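You operate a simulated robot arm through the tools that you are given. There is no shell and no other tool. Be economical: measure what you need, move in short steps, check, and stop when the job is done.

You are at the controls of a simulated robot arm. One attempt, no reset.

JOB
Sort the four socks on the worktop into the tray by pattern.
Fine: plain ones at the sink end, striped ones at the window end.

Only the result counts: the job must be done as asked and must still hold three seconds after the hand-in. Knocking over, shifting, dropping, spilling or breaking anything else fails it.

ROBOT AND FRAMES
A 6-joint arm with a two-finger parallel gripper, fixed in place. Base frame: the origin is at the foot of the arm, x ahead of it, y to its left, z up. Readings come in m, degrees, newtons and seconds.
It reaches about 0.637 m from its shoulder. Its first joint turns from -66.0 to 66.0 degrees. Payload 1.57 kg.
Tool frame: the origin (TCP) lies between the finger pads and is the grasp point; the fingertips stand 0.03 m ahead of it; z points along the fingers, y is the line along which they close. Largest opening 0.08 m; finger width 0.017, thickness 0.012; the body of the gripper, 0.04 by 0.082 m, starts 0.08 m behind the TCP.
Orientation is told as [roll, pitch, yaw] about the base's x, y, z axes, in that order, counted from this pose: with the fingers straight down and closing along the base's y, the tool's x points along the base's -x, its y along +y and its z along -z.

CONTROLS
- The arm moves only by the tool arm_command. Its argument "plan" is text: rows parted by semicolons, each of 6 numbers parted by spaces: the shift along the base's x, y, z in units of 250 mm (1.0 is 250 mm), then the turn, a rotation vector about the base's x, y, z in units of 60 degrees (1.0 is 60 degrees). In form: x y z rx ry rz; .... A call has 1 to 8 rows; each row is the pose to reach, as a shift and turn from the pose commanded when the call began. "hand" is the finger opening in m, from 0 to 0.08, set as the call begins (left out, the last holds). A call with a number of a shift or a turn outside -1 to 1 is refused whole. Rows are played at 5 a second. More than 0.05 m and 8.6 degrees between two rows, or a gripper value outside its range, and nothing of the call is played. A pose out of reach is approached as far as the arm can. The call stops where the force on the tool passes 40 N (or 10 N more than at its start, if that is more) or the arm is blocked; 0.2 s more then pass. The fingers move at their own pace (about 0.153 m/s each) and stop on an object; they squeeze with about 27 N. The grip force told is the motor's: it shows also when the fingers shut on nothing. Time passes only in rows, and 0.2 s behind the last, so rows that repeat a pose let the fingers close. It gives the time, the measured TCP pose, the force on the tool (base axes), the opening and the grip force at its end, in the units of the frame above (readings bear some noise), and new pictures: "pictures" is both (left out), scene, wrist or none.
- Cameras (640 x 400 px; columns grow to the right, rows downward): "scene" is fixed at [0.0655, -0.3539, 0.4086]; the picture's right is [0.56, -0.83, 0.00], its down [-0.60, -0.40, -0.69] and it looks along [0.57, 0.39, -0.72] (base axes); focal length 217 px, centre (320, 200). "wrist" rides on the gripper at [-0.032, 0, -0.078] in the tool frame; the picture's right is [0.00, -1.00, 0.00], its down [0.97, 0.00, -0.24] and it looks along [0.24, 0.00, 0.97] (tool axes); focal length 218 px, centre (320, 200). There is no depth. A picture from a camera that has moved, and an enlarged one, comes with that camera's place and axes in the base frame and with its lens.
- enlarge(camera, box): a new picture of the part [left, top, right, bottom] of that camera's present view, enlarged. It takes no simulated time.
- job_done(): hands the job in; it is judged then, once.

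Work in short steps. Places have to be worked out from the pictures, the camera data and where the tool is seen: move nearer, look again, correct. Check each grasp and each placing, and mend what went wrong. You have 120 turns and 150 pictures in all, those below and enlarged ones among them. Open the gripper and draw the arm clear of the work before you hand the job in, unless the task says otherwise; then end with one line.

The tools are called after "Call:" as name(argument=value, ...) on one line, values as JSON. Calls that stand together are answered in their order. arm_command: Moves the arm, as the interface text tells. Its arguments: {"type":"object","properties":{"plan":{"type":"string"},"hand":{"type":"number"},"pictures":{"type":"string","enum":["both","scene","wrist","none"]}},"required":["plan"]} The other tools are called the same way: enlarge (camera, box) takes an enlarged picture of a part of a camera's view; job_done () hands the job in.

At the start:

```text
clock: 0.0
tool_pos: [0.2737, -0.0898, 0.2351]
orientation: [0.0, 0.0, 0.1]
force: [0.0, 0.3, 0.0]
opening: 0.0801
gripper_force: 0.1
```

scene: 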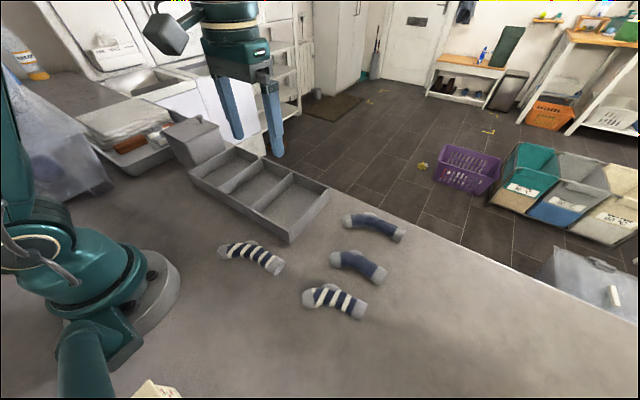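
wrist: 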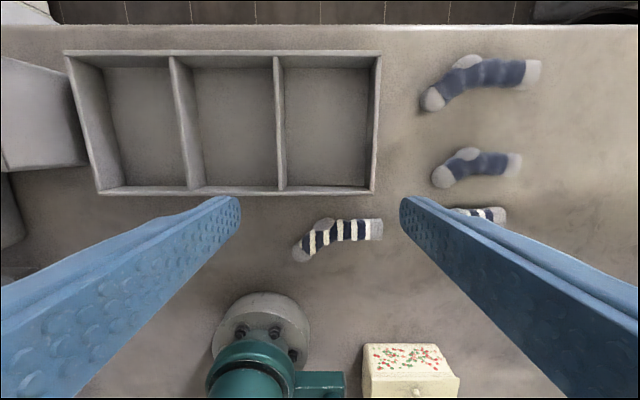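

The worktop looks to be at z≈0, level with the foot of the arm. The tray lies along y, with three compartments. I'll enlarge the views to find the sink and window ends and to check the sock patterns.

Call:
enlarge(camera="scene", box=[0, 0, 320, 200])

Call:
enlarge(camera="scene", box=[200, 190, 420, 330])

Call:
enlarge(camera="wrist", box=[280, 40, 560, 280])

```text
2.00 times, centred on (160, 100) of scene
camera zoom: at [0.0655, -0.3539, 0.4086], right [0.56, -0.83, 0.0], down [-0.6, -0.4, -0.69], along [0.57, 0.39, -0.72], focal length 435 px, centre (640, 400)
```

zoom: 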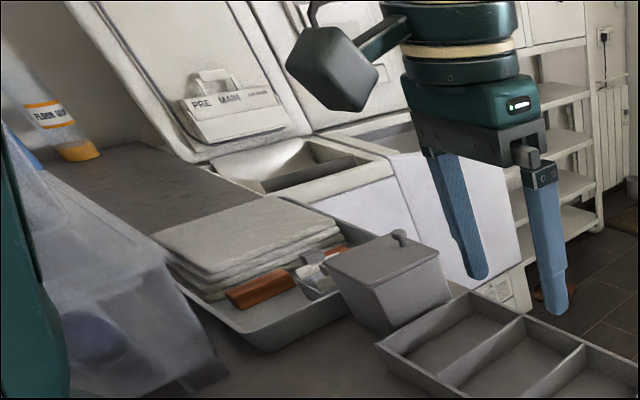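

```text
2.86 times, centred on (310, 260) of scene
camera zoom: at [0.0655, -0.3539, 0.4086], right [0.56, -0.83, 0.0], down [-0.6, -0.4, -0.69], along [0.57, 0.39, -0.72], focal length 621 px, centre (349, 29)
```

zoom: 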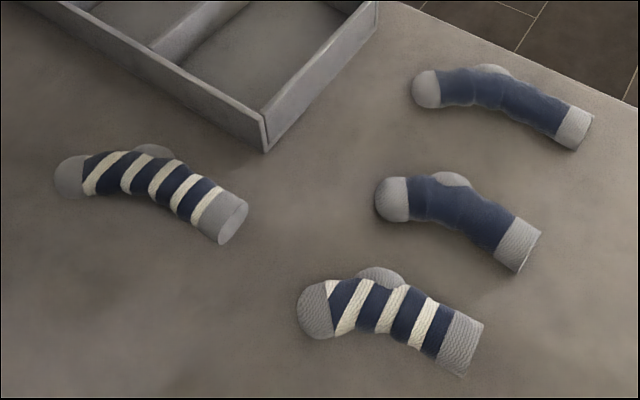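

```text
1.67 times, centred on (420, 160) of wrist
camera zoom: at [0.3046, -0.092, 0.313], right [0.0, -1.0, 0.0], down [-0.97, 0.0, 0.24], along [-0.24, 0.0, -0.97], focal length 364 px, centre (153, 267)
```

zoom: 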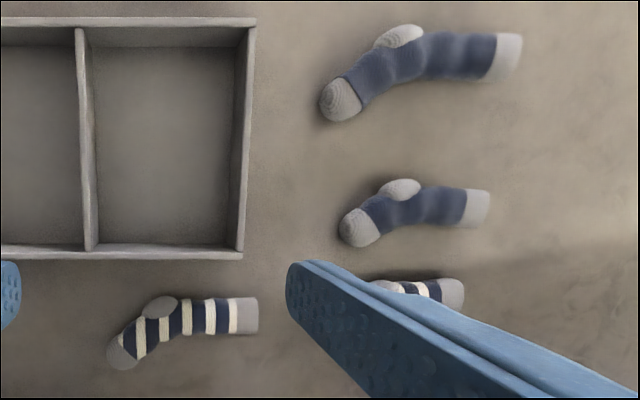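

The "sink" on the left looks more like a washer (PRE/MAIN drawer), so I can't tell the ends yet. I'll raise the arm a little and tilt the wrist camera towards -y to look around.

Call:
arm_command(plan="0 0 0.05 -0.125 0 0; 0 0 0.1 -0.25 0 0; 0 0 0.15 -0.375 0 0; 0 0 0.2 -0.5 0 0; 0 0 0.25 -0.625 0 0; 0 0 0.3 -0.75 0 0; 0 0 0.35 -0.875 0 0; 0 0 0.4 -1 0 0")

```text
clock: 1.8
tool_pos: [0.2733, -0.0911, 0.337]
orientation: [-60.1, -0.2, 0.0]
force: [-0.2, 0.4, 0.2]
opening: 0.0801
gripper_force: 0.0
camera wrist: at [0.3052, -0.024, 0.3745], right [0.0, -0.5, 0.87], down [-0.97, 0.21, 0.12], along [-0.24, -0.84, -0.48], focal length 218 px, centre (320, 200)
```

scene: 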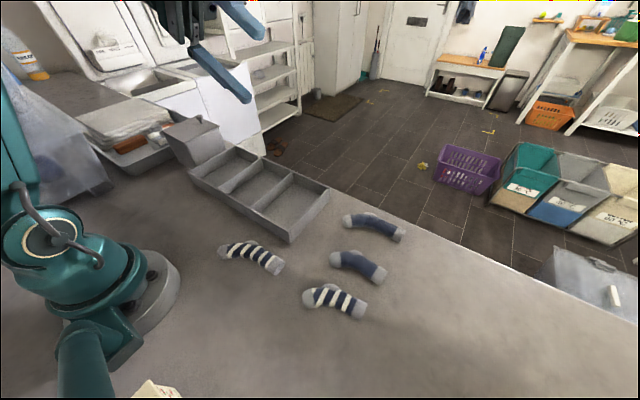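
wrist: 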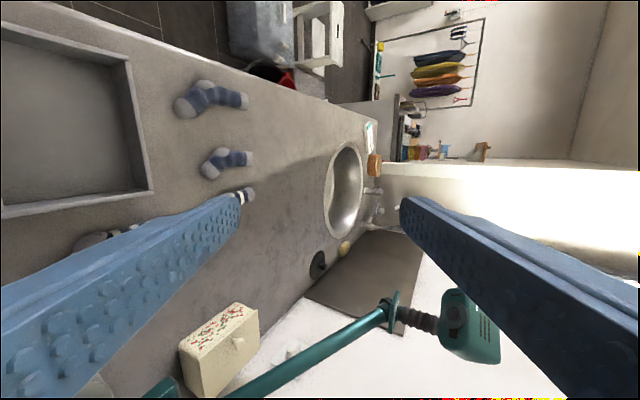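

There's a real sink at the -y end. I'll look closer at the bright area by it, since that could be a window too.

Call:
enlarge(camera="wrist", box=[300, 60, 640, 270])

Call:
arm_command(plan="0 0 0 -0.1 0 0; 0 0 0 -0.2 0 0; 0 0 0 -0.3 0 0; 0 0 0 -0.4 0 0; 0 0 0 -0.5 0 0", pictures="wrist")

```text
1.88 times, centred on (470, 165) of wrist
camera zoom: at [0.3052, -0.024, 0.3745], right [0.0, -0.5, 0.87], down [-0.97, 0.21, 0.12], along [-0.24, -0.84, -0.48], focal length 411 px, centre (38, 266)
```

zoom: 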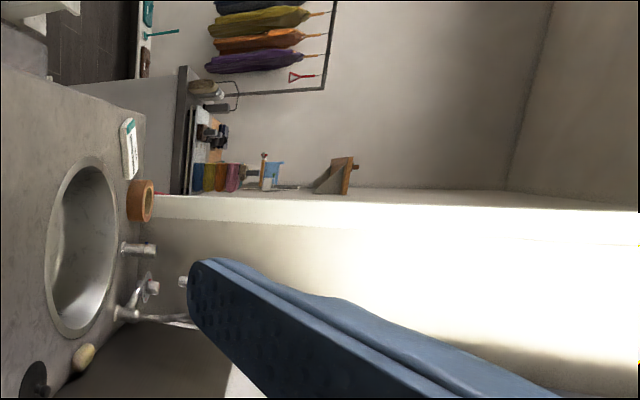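

```text
clock: 3.0
tool_pos: [0.2726, -0.0915, 0.3348]
orientation: [-90.2, 0.0, 0.0]
force: [0.9, 0.1, -0.4]
opening: 0.0802
gripper_force: 0.0
camera wrist: at [0.3043, -0.014, 0.3351], right [0.0, 0.0, 1.0], down [-0.97, 0.24, 0.0], along [-0.24, -0.97, 0.0], focal length 218 px, centre (320, 200)
```

wrist: 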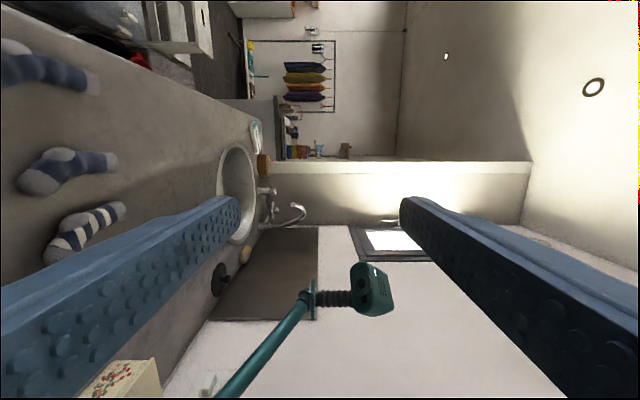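

The sink is at -y, and there's a small bright opening near it. Now I'll look the opposite way (+y) for another window or sink.

Call:
enlarge(camera="wrist", box=[220, 130, 460, 280])

Call:
arm_command(plan="0 0 0 0.125 0 0; 0 0 0 0.25 0 0; 0 0 0 0.375 0 0; 0 0 0 0.5 0 0; 0 0 0 0.625 0 0; 0 0 0 0.75 0 0; 0 0 0 0.875 0 0; 0 0 0 1 0 0", pictures="none")

Call:
arm_command(plan="0 0 0 0.125 0 0; 0 0 0 0.25 0 0; 0 0 0 0.375 0 0; 0 0 0 0.5 0 0; 0 0 0 0.625 0 0; 0 0 0 0.75 0 0; 0 0 0 0.875 0 0; 0 0 0 1 0 0", pictures="wrist")

Call:
arm_command(plan="0 0 0 0.125 0 0; 0 0 0 0.25 0 0; 0 0 0 0.375 0 0; 0 0 0 0.5 0 0; 0 0 0 0.625 0 0; 0 0 0 0.75 0 0; 0 0 0 0.875 0 0", pictures="wrist")

```text
2.67 times, centred on (340, 205) of wrist
camera zoom: at [0.3043, -0.014, 0.3351], right [0.0, 0.0, 1.0], down [-0.97, 0.24, 0.0], along [-0.24, -0.97, 0.0], focal length 582 px, centre (267, 187)
```

zoom: 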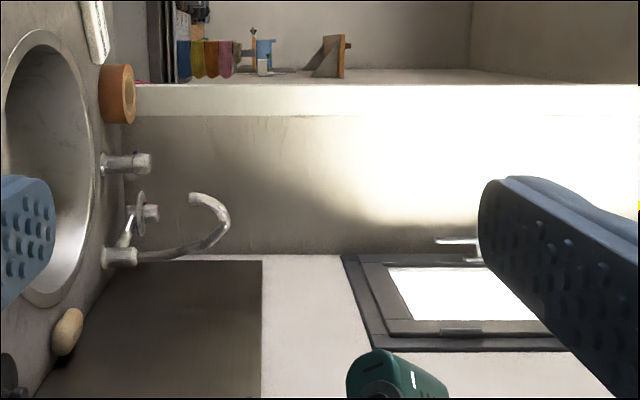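

```text
clock: 4.8
tool_pos: [0.2738, -0.0898, 0.3346]
orientation: [-29.9, 0.0, 0.0]
force: [0.2, 0.3, 0.0]
opening: 0.08
gripper_force: 0.0
```

```text
clock: 6.6
tool_pos: [0.262, -0.0511, 0.2685]
orientation: [30.1, -0.1, 0.1]
force: [-1.0, 0.5, 0.8]
opening: 0.0797
gripper_force: 0.1
out of reach, approached as far as the arm can: row 1, 2, 3, 4, 5, 6, 7, 8
camera wrist: at [0.2923, -0.0914, 0.336], right [0.0, -0.87, -0.5], down [-0.97, -0.12, 0.21], along [-0.24, 0.49, -0.84], focal length 218 px, centre (320, 200)
```

wrist: 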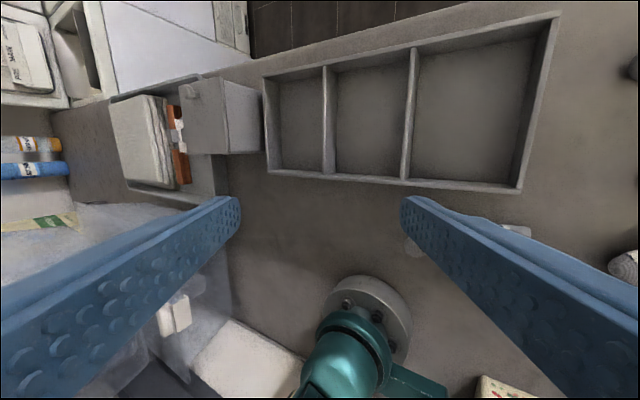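

```text
clock: 8.2
tool_pos: [0.2624, 0.0116, 0.2273]
orientation: [82.5, 0.0, -0.2]
force: [0.1, 0.4, -0.1]
opening: 0.0799
gripper_force: 0.1
out of reach, approached as far as the arm can: row 1, 2, 3, 4, 5, 6, 7
camera wrist: at [0.2929, -0.0671, 0.2381], right [0.0, -0.13, -0.99], down [-0.97, -0.23, 0.03], along [-0.24, 0.96, -0.13], focal length 218 px, centre (320, 200)
```

wrist: 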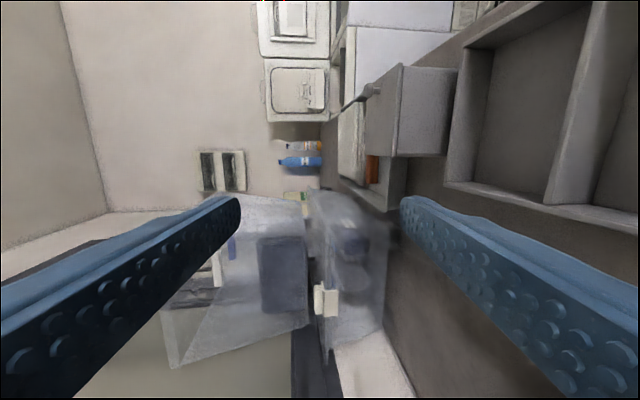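

At the +y end there's a dark frame with pale glass on the -x wall. I'll enlarge it, then turn further that way.

Call:
enlarge(camera="wrist", box=[60, 130, 400, 400])

Call:
arm_command(plan="0 0 0.05 0 0 0.125; 0 0 0.1 0 0 0.25; 0 0 0.15 0 0 0.375; 0 0 0.2 0 0 0.5; 0 0 0.25 0 0 0.625; 0 0 0.3 0 0 0.75")

```text
1.48 times, centred on (230, 265) of wrist
camera zoom: at [0.2929, -0.0671, 0.2381], right [0.0, -0.13, -0.99], down [-0.97, -0.23, 0.03], along [-0.24, 0.96, -0.13], focal length 323 px, centre (453, 104)
```

zoom: 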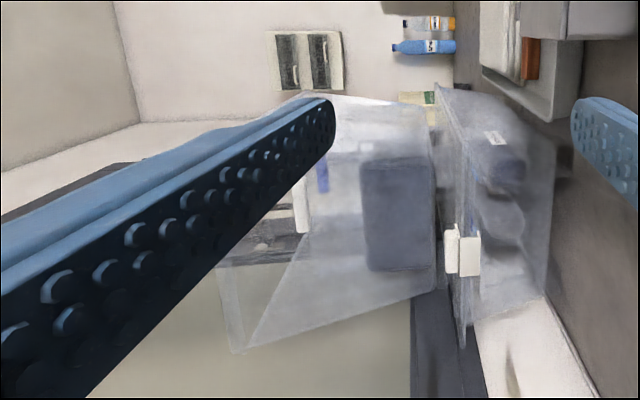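

```text
clock: 9.6
tool_pos: [0.1624, 0.1176, 0.1811]
orientation: [82.4, -0.1, 45.0]
force: [0.2, -0.7, 0.1]
opening: 0.0798
gripper_force: 0.1
out of reach, approached as far as the arm can: row 1, 2, 3, 4, 5, 6
camera wrist: at [0.2385, 0.0839, 0.1909], right [0.09, -0.09, -0.99], down [-0.52, -0.85, 0.03], along [-0.85, 0.51, -0.13], focal length 218 px, centre (320, 200)
```

scene: 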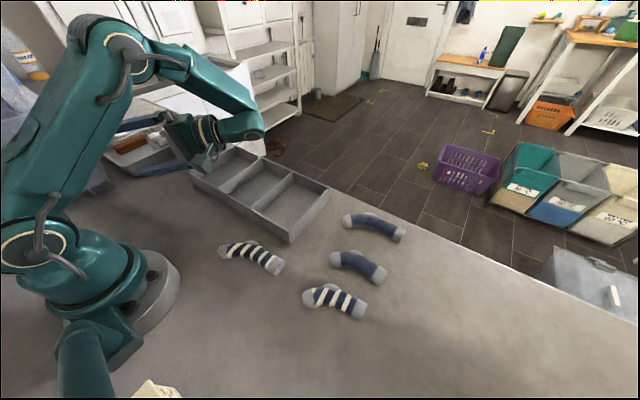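
wrist: 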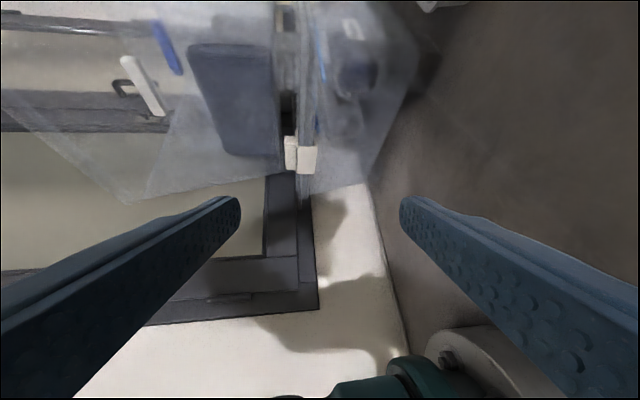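

The sink with taps is unmistakably at the -y end, and a window stands at the +y end. So plain socks go in the -y compartment and striped socks in the +y compartment. Now I'll unwind the wrist.

Call:
arm_command(plan="0 0 0 0 0 -0.125; 0 0 0 0 0 -0.25; 0 0 0 0 0 -0.375; 0 0 0 0 0 -0.5; 0 0 0 0 0 -0.625; 0 0 0 0 0 -0.75", pictures="none")

Call:
arm_command(plan="0 0 0 -0.125 0 0; 0 0 0 -0.25 0 0; 0 0 0 -0.375 0 0; 0 0 0 -0.5 0 0; 0 0 0 -0.625 0 0; 0 0 0 -0.75 0 0; 0 0 0 -0.875 0 0; 0 0 0 -1 0 0", pictures="none")

Call:
arm_command(plan="0 0 0 -0.125 0 0; 0 0 0 -0.25 0 0; 0 0 0 -0.375 0 0", pictures="none")

```text
clock: 11.0
tool_pos: [0.1631, 0.1175, 0.1816]
orientation: [82.5, -0.1, 0.0]
force: [0.2, 0.2, 0.6]
opening: 0.0799
gripper_force: 0.1
```

```text
clock: 12.8
tool_pos: [0.1623, 0.1166, 0.1812]
orientation: [22.5, -0.1, 0.0]
force: [0.6, 0.6, -0.3]
opening: 0.0801
gripper_force: 0.0
```

```text
clock: 13.6
tool_pos: [0.1626, 0.1176, 0.182]
orientation: [0.0, -0.1, 0.0]
force: [0.2, -0.5, 0.9]
opening: 0.0802
gripper_force: 0.1
```

The orientation is restored. Next I'll move over the first striped sock (~0.175, -0.12), turning the yaw to -90 so the fingers close across it.

Call:
arm_command(plan="0 -0.119 0.02 0 0 -0.125; 0 -0.238 0.03 0 0 -0.25; 0 -0.357 0.04 0 0 -0.375; 0.01 -0.476 0.05 0 0 -0.5; 0.02 -0.595 0.06 0 0 -0.625; 0.03 -0.714 0.07 0 0 -0.75; 0.04 -0.833 0.07 0 0 -0.875; 0.05 -0.95 0.07 0 0 -1", pictures="none")

Call:
arm_command(plan="0 0 0 0 0 -0.125; 0 0 0 0 0 -0.25; 0 0 0 0 0 -0.375; 0 0 0 0 0 -0.5")

```text
clock: 15.4
tool_pos: [0.1755, -0.1213, 0.1978]
orientation: [0.0, 0.1, -60.0]
force: [0.2, -0.3, -0.3]
opening: 0.08
gripper_force: 0.0
```

```text
clock: 16.4
tool_pos: [0.1754, -0.1211, 0.1987]
orientation: [0.0, 0.1, -90.1]
force: [0.4, 0.3, 0.0]
opening: 0.0802
gripper_force: 0.0
camera wrist: at [0.1749, -0.1532, 0.2768], right [-1.0, 0.0, 0.0], down [0.0, 0.97, 0.24], along [0.0, 0.24, -0.97], focal length 218 px, centre (320, 200)
```

scene: 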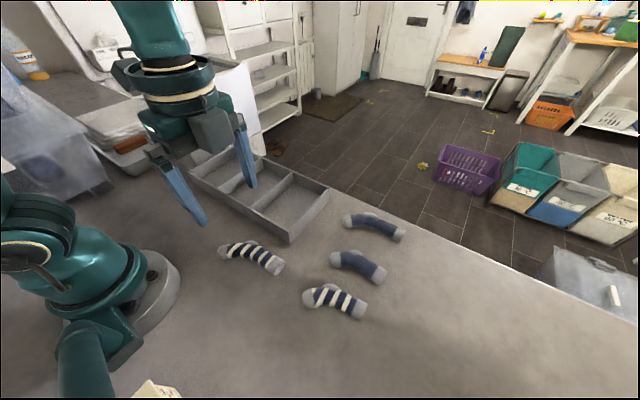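
wrist: 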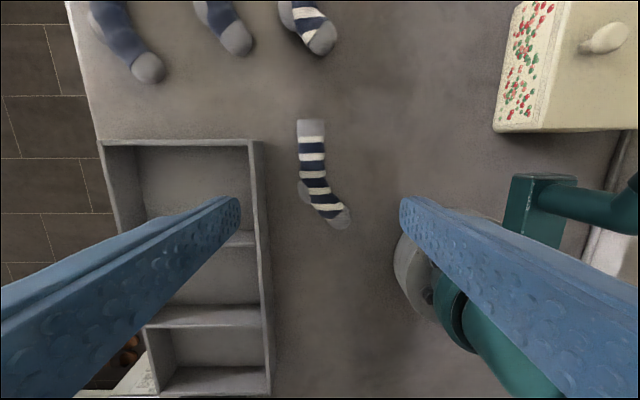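

The sock's leg is centred at about (0.183, -0.131), and the tray's near wall is at about x=0.24. I'll open the fingers only to 0.055 and come down to a check height first.

Call:
arm_command(plan="0.016 -0.02 -0.1 0 0 0; 0.032 -0.04 -0.25 0 0 0; 0.032 -0.04 -0.4 0 0 0", hand=0.055)

```text
clock: 17.2
tool_pos: [0.1842, -0.1297, 0.0983]
orientation: [0.0, 0.1, -89.9]
force: [-0.4, -0.3, 0.1]
opening: 0.055
gripper_force: 0.0
camera wrist: at [0.1829, -0.1626, 0.1761], right [-1.0, 0.0, 0.0], down [0.0, 0.97, 0.24], along [0.0, 0.24, -0.97], focal length 218 px, centre (320, 200)
```

scene: 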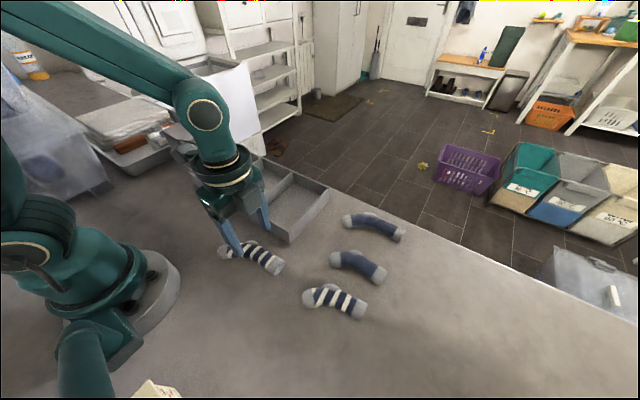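
wrist: 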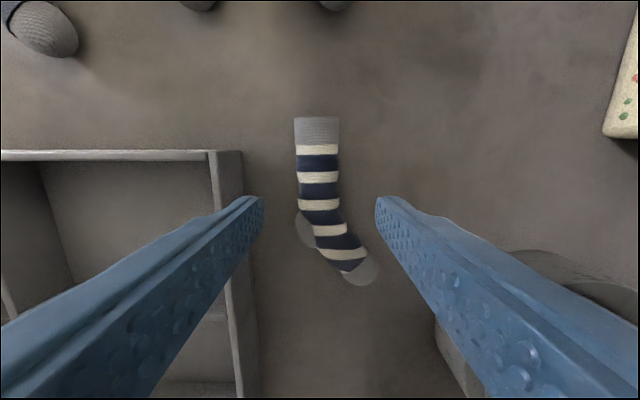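

The alignment is good. I'll go down to TCP z≈0.035 and close.

Call:
arm_command(plan="0 0 -0.12 0 0 0; 0 0 -0.2 0 0 0; 0 0 -0.253 0 0 0", pictures="none")

Call:
arm_command(plan="0 0 0 0 0 0; 0 0 0 0 0 0; 0 0 0 0 0 0; 0 0 0.1 0 0 0; 0 0 0.25 0 0 0; 0 0 0.4 0 0 0", hand=0)

```text
clock: 18.0
tool_pos: [0.1839, -0.1285, 0.0349]
orientation: [0.0, 0.0, -89.9]
force: [0.8, -0.7, -0.3]
opening: 0.0551
gripper_force: 0.1
```

```text
clock: 19.4
tool_pos: [0.1843, -0.1301, 0.1347]
orientation: [0.1, 0.0, -90.1]
force: [-0.5, -0.6, -0.2]
opening: 0.0284
gripper_force: 27.7
camera wrist: at [0.1836, -0.1628, 0.2132], right [-1.0, 0.0, 0.0], down [0.0, 0.97, 0.24], along [0.0, 0.24, -0.97], focal length 218 px, centre (320, 200)
```

scene: 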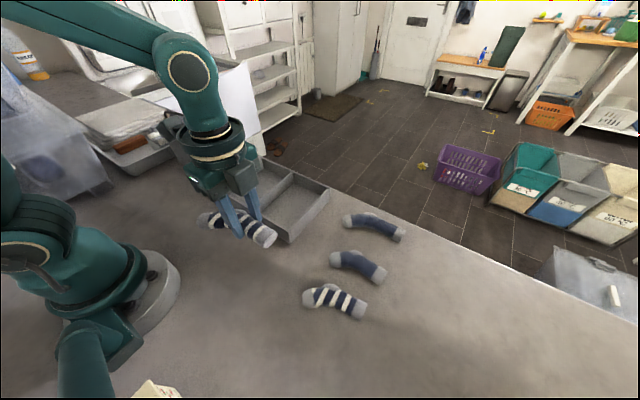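
wrist: 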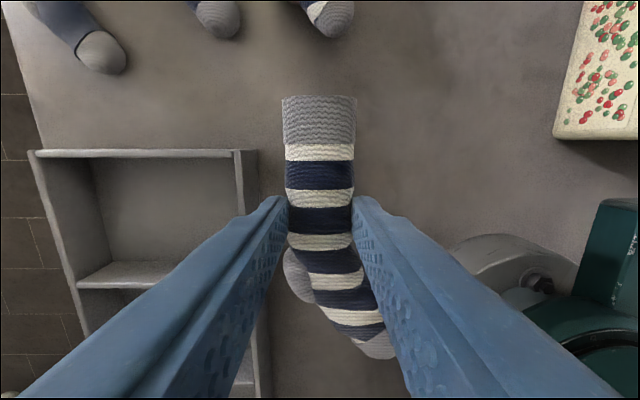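

The grip is firm, with the sock 28 mm wide between the fingers. I'll lift, turn back to yaw 0 and carry it towards the +y compartment.

Call:
arm_command(plan="0 0 0.1 0 0 0.06; 0 0.05 0.2 0 0 0.17; 0.03 0.15 0.3 0 0 0.3; 0.1 0.27 0.3 0 0 0.43; 0.2 0.4 0.3 0 0 0.57; 0.3 0.54 0.3 0 0 0.71; 0.4 0.68 0.3 0 0 0.85; 0.48 0.8 0.3 0 0 0.98", pictures="none")

Call:
arm_command(plan="0.04 0.08 0 0 0 0.13; 0.07 0.16 0 0 0 0.26; 0.1 0.24 0 0 0 0.39; 0.1 0.24 0 0 0 0.52")

```text
clock: 21.2
tool_pos: [0.3038, 0.0704, 0.2111]
orientation: [0.0, 0.0, -30.9]
force: [0.0, -0.3, -0.8]
opening: 0.0285
gripper_force: 26.9
```

```text
clock: 22.2
tool_pos: [0.3275, 0.1307, 0.2111]
orientation: [0.0, 0.0, 0.2]
force: [-0.2, 0.5, -0.6]
opening: 0.0281
gripper_force: 27.1
camera wrist: at [0.3593, 0.1294, 0.2886], right [0.0, -1.0, 0.0], down [-0.97, 0.0, 0.24], along [-0.24, 0.0, -0.97], focal length 218 px, centre (320, 200)
```

scene: 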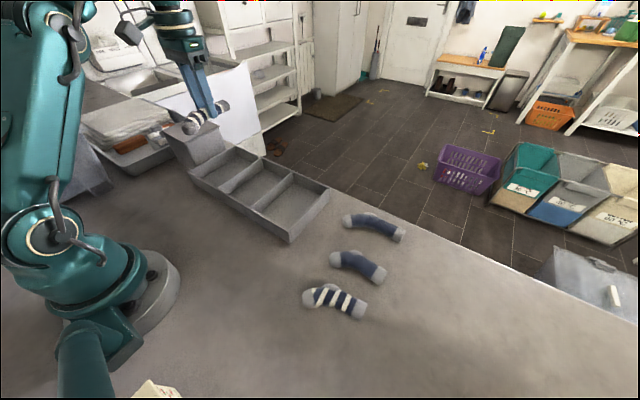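
wrist: 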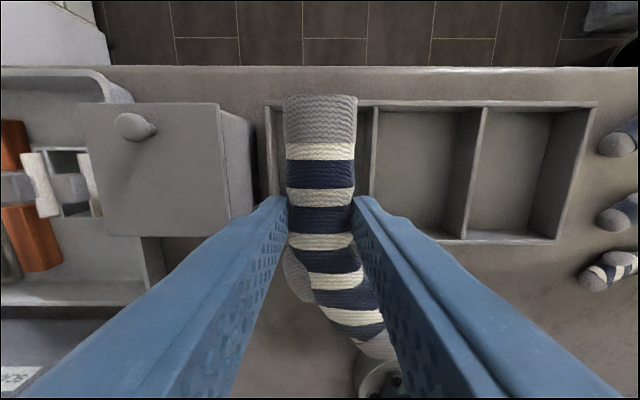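

The compartment's interior is about x 0.25–0.40, y 0.072–0.182. I'll turn about -14° so the bent sock lies straight, then lower it close to the +y wall to leave room for the second one.

Call:
arm_command(plan="0.02 0.02 -0.1 0 0 -0.1; 0.046 0.045 -0.2 0 0 -0.233; 0.046 0.045 -0.35 0 0 -0.233; 0.046 0.045 -0.45 0 0 -0.233")

```text
clock: 23.2
tool_pos: [0.3396, 0.1418, 0.0975]
orientation: [0.0, -0.1, -14.1]
force: [0.5, 0.5, 0.3]
opening: 0.0287
gripper_force: 27.2
camera wrist: at [0.3698, 0.1321, 0.1763], right [-0.24, -0.97, 0.0], down [-0.94, 0.23, 0.24], along [-0.23, 0.06, -0.97], focal length 218 px, centre (320, 200)
```

scene: 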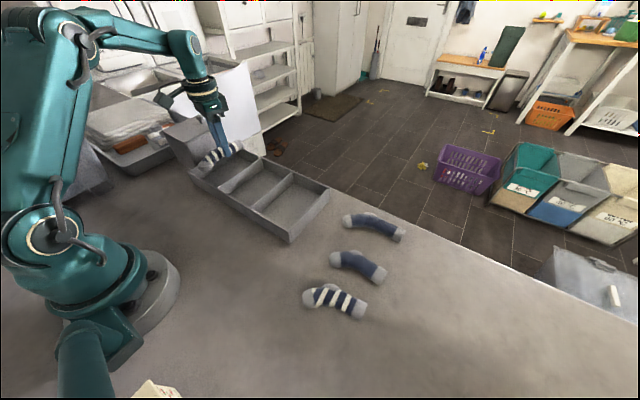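
wrist: 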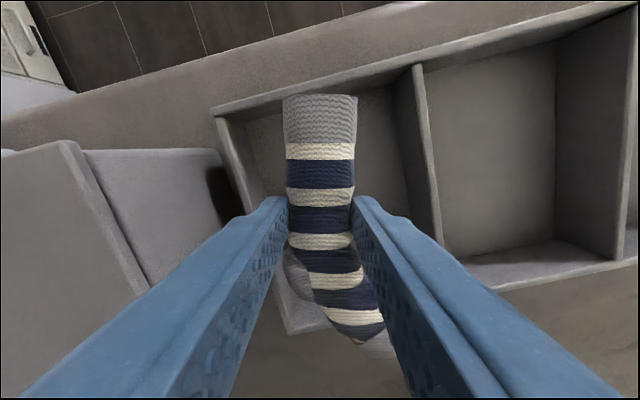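

Both ends clear the walls by about 8 mm. Lowering now, with a check on the force.

Call:
arm_command(plan="0 0 -0.08 0 0 0; 0 0 -0.16 0 0 0; 0 0 -0.212 0 0 0", pictures="wrist")

```text
clock: 24.0
tool_pos: [0.3401, 0.1409, 0.0466]
orientation: [0.1, -0.2, -13.9]
force: [-2.8, -3.2, 31.7]
opening: 0.0289
gripper_force: 26.9
camera wrist: at [0.3706, 0.1322, 0.1248], right [-0.24, -0.97, 0.0], down [-0.94, 0.23, 0.24], along [-0.23, 0.06, -0.97], focal length 218 px, centre (320, 200)
```

wrist: 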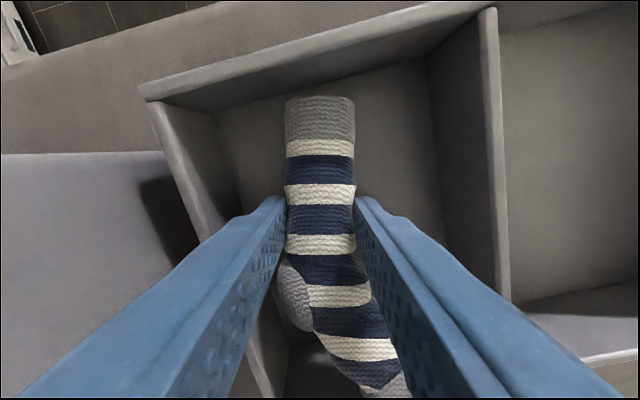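

There's 31 N of upward force, so the sock is touching, probably the tray floor. I'll back off 2 mm, release with a small opening and rise.

Call:
arm_command(plan="0 0 0.012 0 0 0; 0 0 0.012 0 0 0", pictures="none")

Call:
arm_command(plan="0 0 0 0 0 0; 0 0 0 0 0 0; 0 0 0.1 0 0 0; 0 0 0.25 0 0 0; 0 0 0.4 0 0 0; 0 0 0.55 0 0 0", hand=0.045)

```text
clock: 24.6
tool_pos: [0.3383, 0.1401, 0.0487]
orientation: [-0.1, 0.2, -14.0]
force: [1.1, 0.1, 1.6]
opening: 0.0289
gripper_force: 27.5
```

```text
clock: 26.0
tool_pos: [0.3396, 0.1411, 0.1854]
orientation: [0.1, 0.0, -14.0]
force: [-0.2, -0.6, 0.0]
opening: 0.0449
gripper_force: 0.0
camera wrist: at [0.3701, 0.133, 0.2637], right [-0.24, -0.97, 0.0], down [-0.94, 0.23, 0.24], along [-0.23, 0.06, -0.97], focal length 218 px, centre (320, 200)
```

scene: 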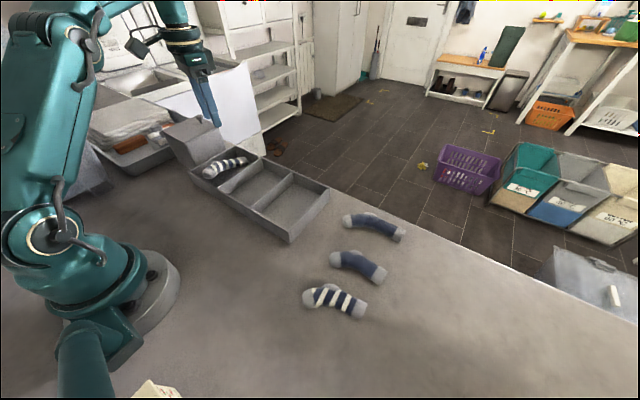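
wrist: 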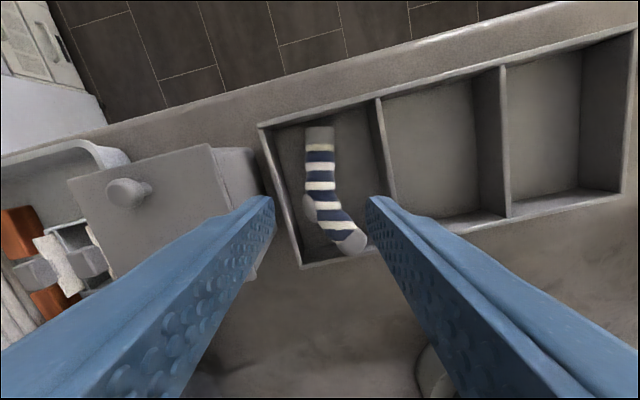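

Call:
enlarge(camera="wrist", box=[230, 80, 430, 290])

```text
1.90 times, centred on (330, 185) of wrist
camera zoom: at [0.3701, 0.133, 0.2637], right [-0.24, -0.97, 0.0], down [-0.94, 0.23, 0.24], along [-0.23, 0.06, -0.97], focal length 416 px, centre (301, 229)
```

zoom: 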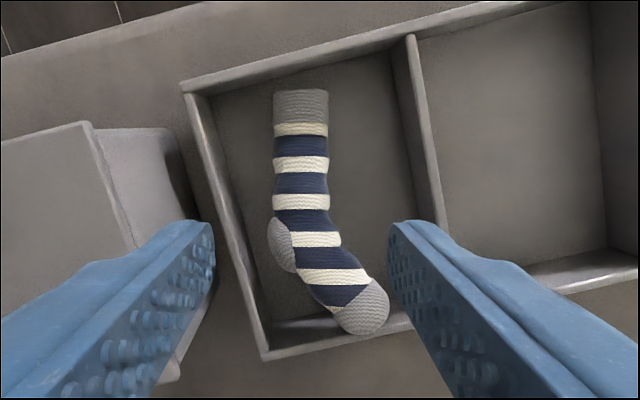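

The toe is propped on the near rim (the sock is about 0.139 long, the interior about 0.15). I'll regrasp at the same place, lift slightly, shift 7 mm in +x and release again.

Call:
arm_command(plan="0 0 -0.15 0 0 0; 0 0 -0.3 0 0 0; 0 0 -0.45 0 0 0; 0 0 -0.54 0 0 0", pictures="none")

Call:
arm_command(plan="0 0 0 0 0 0; 0 0 0 0 0 0; 0 0 0.03 0 0 0; 0.015 0 0.06 0 0 0; 0.03 0 0.06 0 0 0; 0.03 0 0.03 0 0 0; 0.03 0 0.012 0 0 0", hand=0, pictures="wrist")

```text
clock: 27.0
tool_pos: [0.3405, 0.1431, 0.0493]
orientation: [0.0, 0.1, -14.0]
force: [-0.7, 0.2, -0.6]
opening: 0.0449
gripper_force: 0.0
```

```text
clock: 28.6
tool_pos: [0.3474, 0.1406, 0.0528]
orientation: [-0.1, 0.1, -14.0]
force: [-10.2, 0.5, 3.1]
opening: 0.0286
gripper_force: 27.0
camera wrist: at [0.3776, 0.1323, 0.1311], right [-0.24, -0.97, 0.0], down [-0.94, 0.23, 0.24], along [-0.24, 0.06, -0.97], focal length 218 px, centre (320, 200)
```

wrist: 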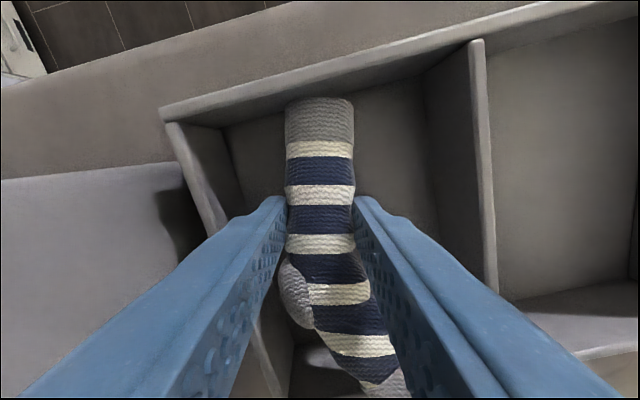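

The cuff is pressing on the far wall at about 10 N. I'll back off 1.5 mm, release and look.

Call:
arm_command(plan="-0.006 0 0 0 0 0; -0.006 0 0 0 0 0", pictures="none")

Call:
arm_command(plan="0 0 0 0 0 0; 0 0 0 0 0 0; 0 0 0.1 0 0 0; 0 0 0.25 0 0 0; 0 0 0.4 0 0 0; 0 0 0.55 0 0 0", hand=0.045, pictures="none")

Call:
enlarge(camera="wrist", box=[230, 80, 430, 290])

```text
clock: 29.2
tool_pos: [0.3452, 0.1399, 0.0537]
orientation: [0.0, -0.1, -14.0]
force: [-1.4, -0.6, -1.4]
opening: 0.0286
gripper_force: 27.3
```

```text
clock: 30.6
tool_pos: [0.3446, 0.1406, 0.1903]
orientation: [-0.2, 0.1, -14.1]
force: [0.2, 0.0, -0.3]
opening: 0.0453
gripper_force: 0.0
```

```text
1.90 times, centred on (330, 185) of wrist
camera zoom: at [0.3761, 0.1319, 0.2684], right [-0.24, -0.97, 0.0], down [-0.94, 0.23, 0.24], along [-0.23, 0.06, -0.97], focal length 416 px, centre (301, 229)
```

zoom: 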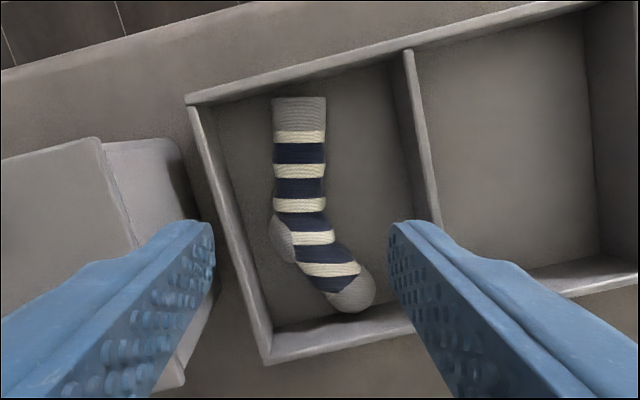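

The first striped sock now lies flat and inside. Next is the second striped sock near (0.19, -0.30).

Call:
arm_command(plan="-0.04 -0.12 0 0 0 -0.08; -0.08 -0.24 0 0 0 -0.16; -0.12 -0.36 0 0 0 -0.24; -0.16 -0.48 0 0 0 -0.32; -0.2 -0.6 0 0 0 -0.4; -0.24 -0.72 0 0 0 -0.48; -0.28 -0.84 0 0 0 -0.56; -0.32 -0.96 0 0 0 -0.64", pictures="none")

Call:
arm_command(plan="-0.04 -0.12 0 0 0 -0.12; -0.08 -0.24 0 0 0 -0.24; -0.13 -0.36 0 0 0 -0.36; -0.18 -0.48 0 0 0 -0.48; -0.23 -0.6 0 0 0 -0.6; -0.24 -0.64 0 0 0 -0.627", hand=0.06)

```text
clock: 32.4
tool_pos: [0.2662, -0.0995, 0.1919]
orientation: [0.0, 0.0, -52.4]
force: [-0.7, 0.2, -0.4]
opening: 0.0449
gripper_force: 0.0
```

```text
clock: 33.8
tool_pos: [0.2051, -0.2607, 0.1906]
orientation: [0.0, -0.1, -90.1]
force: [-0.4, -0.5, -0.6]
opening: 0.0599
gripper_force: 0.0
camera wrist: at [0.2053, -0.2924, 0.2689], right [-1.0, 0.0, 0.0], down [0.0, 0.97, 0.24], along [0.0, 0.24, -0.97], focal length 218 px, centre (320, 200)
```

scene: 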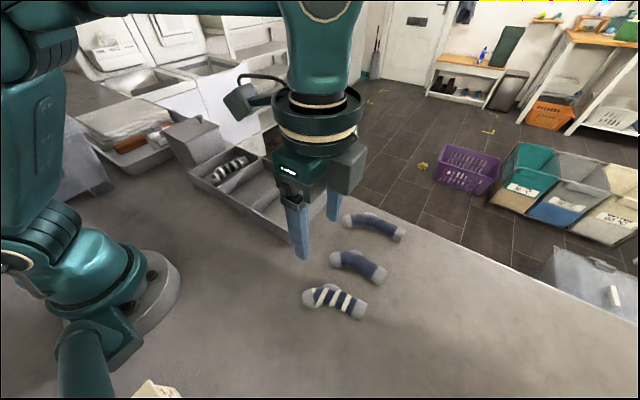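
wrist: 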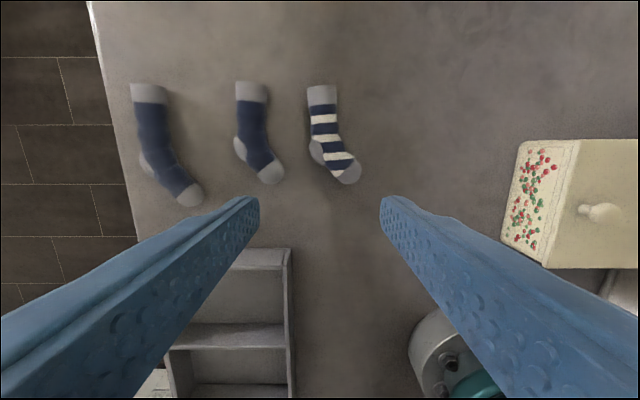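

The second striped sock is smaller, about 0.10 long, with its leg at about (0.20, -0.31). I'll move above it and check.

Call:
arm_command(plan="-0.009 -0.1 -0.1 0 0 0; -0.018 -0.198 -0.2 0 0 0; -0.018 -0.198 -0.36 0 0 0", pictures="wrist")

```text
clock: 34.6
tool_pos: [0.2014, -0.3092, 0.1021]
orientation: [-0.1, 0.0, -90.0]
force: [-0.7, 0.6, -0.3]
opening: 0.0601
gripper_force: 0.1
camera wrist: at [0.2011, -0.3415, 0.1794], right [-1.0, 0.0, 0.0], down [0.0, 0.97, 0.24], along [0.0, 0.24, -0.97], focal length 218 px, centre (320, 200)
```

wrist: 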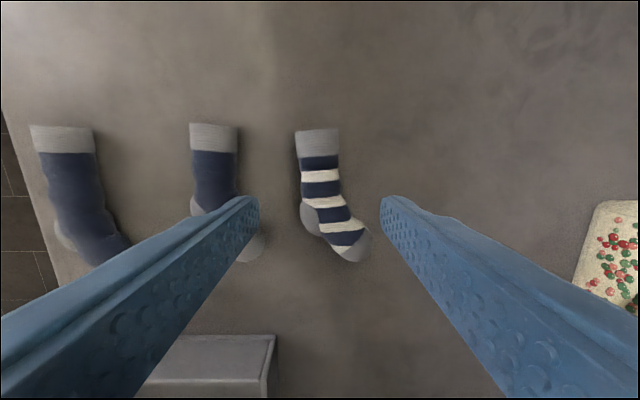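

The alignment is good. I'll adjust slightly, descend, grasp and lift.

Call:
arm_command(plan="-0.008 -0.02 -0.12 0 0 0; -0.008 -0.02 -0.21 0 0 0; -0.008 -0.02 -0.268 0 0 0", pictures="none")

Call:
arm_command(plan="0 0 0 0 0 0; 0 0 0 0 0 0; 0 0 0 0 0 0; 0 0 0.15 0 0 0; 0 0 0.3 0 0 0; 0 0 0.45 0 0 0; 0 0 0.6 0 0 0; 0 0 0.7 0 0 0", hand=0, pictures="wrist")

```text
clock: 35.4
tool_pos: [0.1984, -0.3141, 0.0333]
orientation: [0.0, 0.1, -90.1]
force: [-0.4, 0.0, 0.3]
opening: 0.0601
gripper_force: 0.1
```

```text
clock: 37.2
tool_pos: [0.1948, -0.3067, 0.2052]
orientation: [-0.1, 0.1, -90.0]
force: [-0.3, 0.4, 0.4]
opening: 0.0288
gripper_force: 27.1
out of reach, approached as far as the arm can: row 8
camera wrist: at [0.1946, -0.3404, 0.2837], right [-1.0, 0.0, 0.0], down [0.0, 0.97, 0.24], along [0.0, 0.24, -0.97], focal length 218 px, centre (320, 200)
```

wrist: 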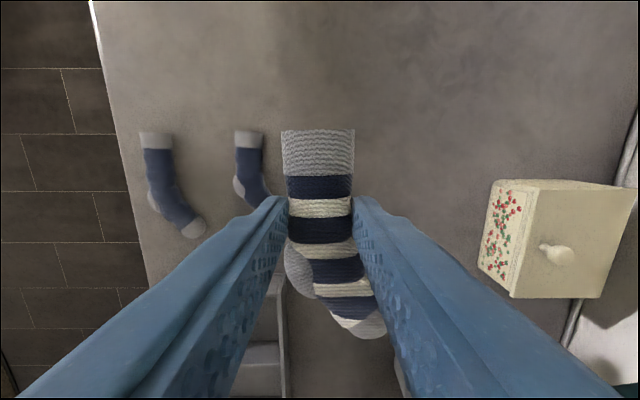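

The second striped sock is held. I'll carry it to the +y compartment at yaw -14, aiming just beside the first.

Call:
arm_command(plan="0.04 0.12 0 0 0 0.08; 0.08 0.24 0 0 0 0.16; 0.12 0.36 0 0 0 0.24; 0.16 0.48 0 0 0 0.32; 0.2 0.6 0 0 0 0.4; 0.24 0.72 0 0 0 0.48; 0.28 0.84 0 0 0 0.56; 0.32 0.96 0 0 0 0.64", pictures="none")

Call:
arm_command(plan="0.05 0.12 0 0 0 0.12; 0.1 0.24 0 0 0 0.24; 0.15 0.36 0 0 0 0.36; 0.2 0.48 0 0 0 0.48; 0.25 0.6 0 0 0 0.6; 0.268 0.664 0 0 0 0.627")

```text
clock: 39.0
tool_pos: [0.274, -0.0678, 0.2052]
orientation: [0.0, 0.0, -51.5]
force: [0.6, 0.1, 0.3]
opening: 0.0286
gripper_force: 27.0
```

```text
clock: 40.4
tool_pos: [0.3422, 0.0986, 0.2042]
orientation: [0.0, 0.0, -13.9]
force: [0.7, -0.2, -0.9]
opening: 0.0284
gripper_force: 26.5
camera wrist: at [0.3719, 0.0904, 0.2823], right [-0.24, -0.97, 0.0], down [-0.94, 0.23, 0.24], along [-0.23, 0.06, -0.97], focal length 218 px, centre (320, 200)
```

scene: 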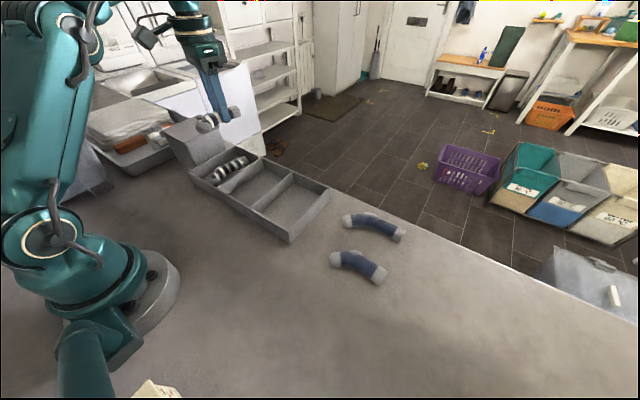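
wrist: 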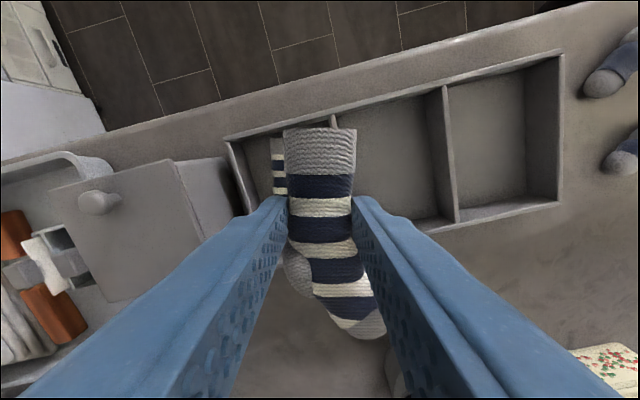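

I'll lower to TCP z≈0.078, with the fingertips just above the rim, and check.

Call:
arm_command(plan="0 0 -0.15 0 0 0; 0 0 -0.3 0 0 0; 0 0 -0.42 0 0 0; 0 0 -0.505 0 0 0", pictures="wrist")

```text
clock: 41.4
tool_pos: [0.3411, 0.0976, 0.0794]
orientation: [-0.1, -0.1, -14.0]
force: [0.1, 0.0, 0.1]
opening: 0.0284
gripper_force: 26.6
camera wrist: at [0.3719, 0.0896, 0.1576], right [-0.24, -0.97, 0.0], down [-0.94, 0.23, 0.24], along [-0.23, 0.06, -0.97], focal length 218 px, centre (320, 200)
```

wrist: 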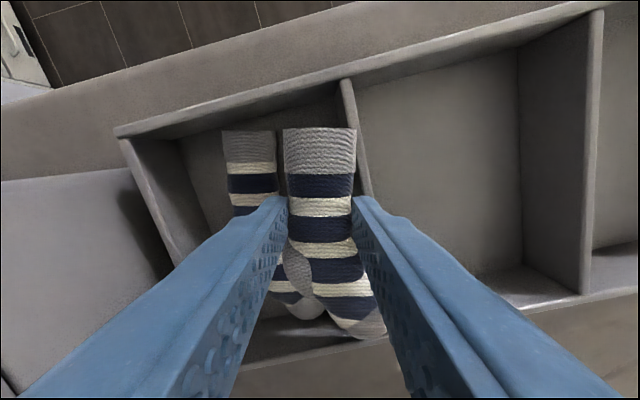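

It's lined up within the compartment. I'll nudge 2 mm in +y, lower 5 mm and release.

Call:
arm_command(plan="0 0.008 -0.02 0 0 0; 0 0.008 -0.02 0 0 0", pictures="none")

Call:
arm_command(plan="0 0 0 0 0 0; 0 0 0 0 0 0; 0 0 0.1 0 0 0; 0 0 0.25 0 0 0; 0 0 0.4 0 0 0; 0 0 0.5 0 0 0", hand=0.045, pictures="none")

Call:
enlarge(camera="wrist", box=[230, 80, 430, 290])

```text
clock: 42.0
tool_pos: [0.3424, 0.1004, 0.0739]
orientation: [-0.1, -0.1, -14.0]
force: [-3.8, -6.6, 18.8]
opening: 0.0291
gripper_force: 26.8
```

```text
clock: 43.4
tool_pos: [0.3414, 0.1012, 0.1993]
orientation: [0.0, 0.0, -14.0]
force: [0.0, 0.0, 0.3]
opening: 0.0453
gripper_force: 0.0
```

```text
1.90 times, centred on (330, 185) of wrist
camera zoom: at [0.3724, 0.0921, 0.2777], right [-0.24, -0.97, 0.0], down [-0.94, 0.23, 0.24], along [-0.23, 0.06, -0.97], focal length 416 px, centre (301, 229)
```

zoom: 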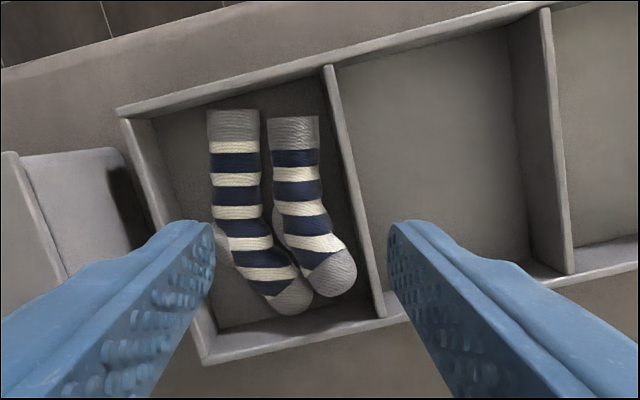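

Both striped socks lie flat in the +y compartment. Now the far plain sock, leg near (0.387, -0.297).

Call:
arm_command(plan="0.01 -0.12 0 0 0 -0.08; 0.02 -0.24 0 0 0 -0.16; 0.03 -0.36 0 0 0 -0.24; 0.04 -0.48 0 0 0 -0.32; 0.06 -0.6 0 0 0 -0.4; 0.08 -0.72 0 0 0 -0.48; 0.1 -0.84 0 0 0 -0.56; 0.12 -0.96 0 0 0 -0.64", pictures="none")

Call:
arm_command(plan="0.01 -0.12 -0.02 0 0 -0.12; 0.02 -0.24 -0.04 0 0 -0.24; 0.03 -0.36 -0.06 0 0 -0.36; 0.04 -0.45 -0.1 0 0 -0.48; 0.055 -0.53 -0.12 0 0 -0.6; 0.055 -0.53 -0.12 0 0 -0.627", hand=0.06, pictures="wrist")

```text
clock: 45.2
tool_pos: [0.3471, -0.133, 0.1873]
orientation: [0.0, 0.0, -52.5]
force: [0.1, -0.2, -0.3]
opening: 0.0448
gripper_force: 0.0
out of reach, approached as far as the arm can: row 7, 8
```

```text
clock: 46.6
tool_pos: [0.31, -0.2352, 0.1435]
orientation: [0.0, 0.0, -90.1]
force: [0.3, 0.0, -0.1]
opening: 0.0599
gripper_force: 0.1
out of reach, approached as far as the arm can: row 1, 2, 3, 4, 5, 6
camera wrist: at [0.3101, -0.2681, 0.2222], right [-1.0, 0.0, 0.0], down [0.0, 0.97, 0.24], along [0.0, 0.24, -0.97], focal length 218 px, centre (320, 200)
```

wrist: 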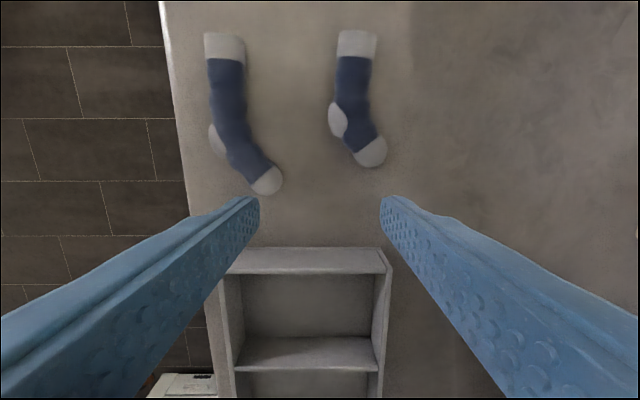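

With the tool vertical, reach is only about 0.41 m and this sock is at 0.49 m. I'll lean the fingers outward (about 28° towards -y and 11° towards +x) to reach its leg at about (0.388, -0.30), stopping at a pre-grasp point first.

Call:
arm_command(plan="0 0 0 -0.09 -0.036 0; 0.06 -0.05 -0.02 -0.18 -0.073 0; 0.15 -0.13 -0.05 -0.28 -0.11 0; 0.23 -0.19 -0.09 -0.37 -0.147 0; 0.312 -0.26 -0.12 -0.467 -0.183 0")

```text
clock: 47.8
tool_pos: [0.3902, -0.3005, 0.1149]
orientation: [12.0, -27.9, -92.9]
force: [0.2, 0.2, -0.3]
opening: 0.0601
gripper_force: 0.0
camera wrist: at [0.3742, -0.2931, 0.1969], right [-0.98, -0.05, -0.18], down [0.0, 0.97, -0.25], along [0.19, -0.24, -0.95], focal length 218 px, centre (320, 200)
```

scene: 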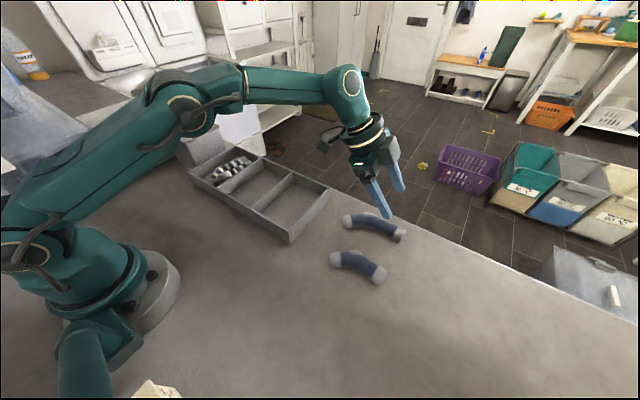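
wrist: 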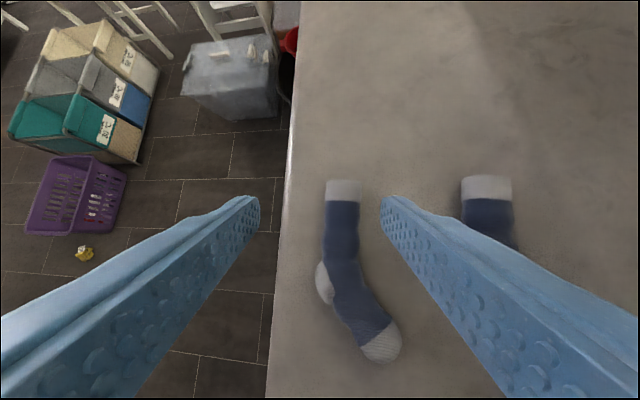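

The leg sits at x≈0.39, right under the TCP. I'll go straight down to z≈0.043, close and lift.

Call:
arm_command(plan="0 0 -0.12 0 0 0; 0 0 -0.22 0 0 0; 0 0 -0.285 0 0 0", pictures="wrist")

```text
clock: 48.6
tool_pos: [0.3904, -0.3004, 0.043]
orientation: [11.9, -27.7, -93.0]
force: [1.0, -0.9, 0.6]
opening: 0.0599
gripper_force: 0.0
camera wrist: at [0.3739, -0.2932, 0.1248], right [-0.98, -0.05, -0.18], down [0.0, 0.97, -0.25], along [0.19, -0.24, -0.95], focal length 218 px, centre (320, 200)
```

wrist: 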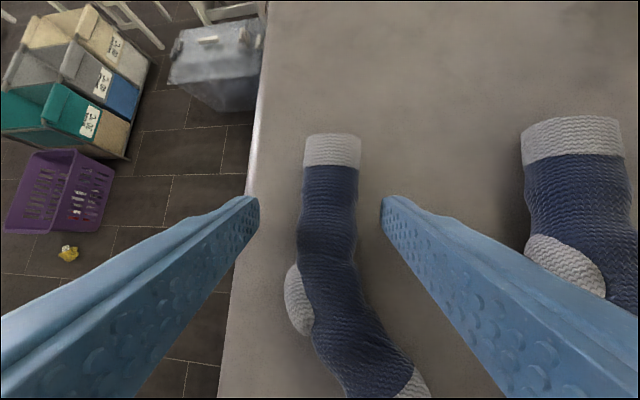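

Call:
arm_command(plan="0 0 0 0 0 0; 0 0 0 0 0 0; 0 0 0 0 0 0; 0 0 0.08 0 0 0; 0 0 0.18 0 0 0; 0 0 0.28 0 0 0", hand=0)

```text
clock: 50.0
tool_pos: [0.3896, -0.299, 0.113]
orientation: [11.9, -27.8, -93.0]
force: [1.1, 0.0, 0.6]
opening: 0.0294
gripper_force: 26.9
camera wrist: at [0.3737, -0.2924, 0.1956], right [-0.98, -0.05, -0.18], down [0.0, 0.97, -0.24], along [0.19, -0.24, -0.95], focal length 218 px, centre (320, 200)
```

scene: 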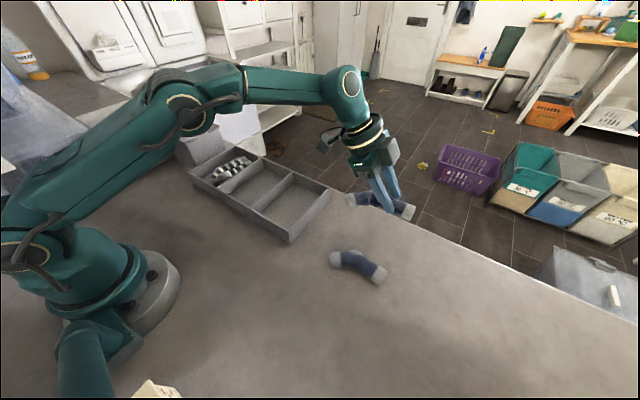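
wrist: 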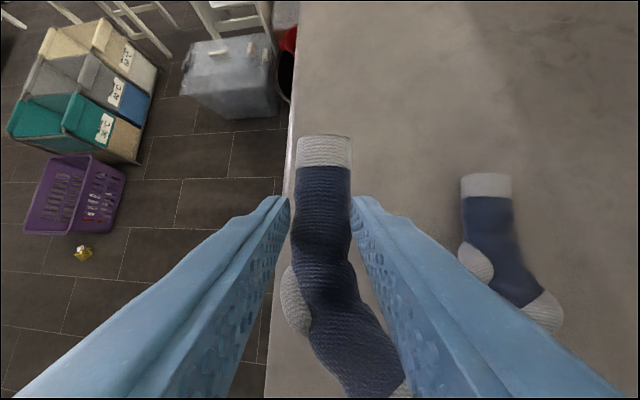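

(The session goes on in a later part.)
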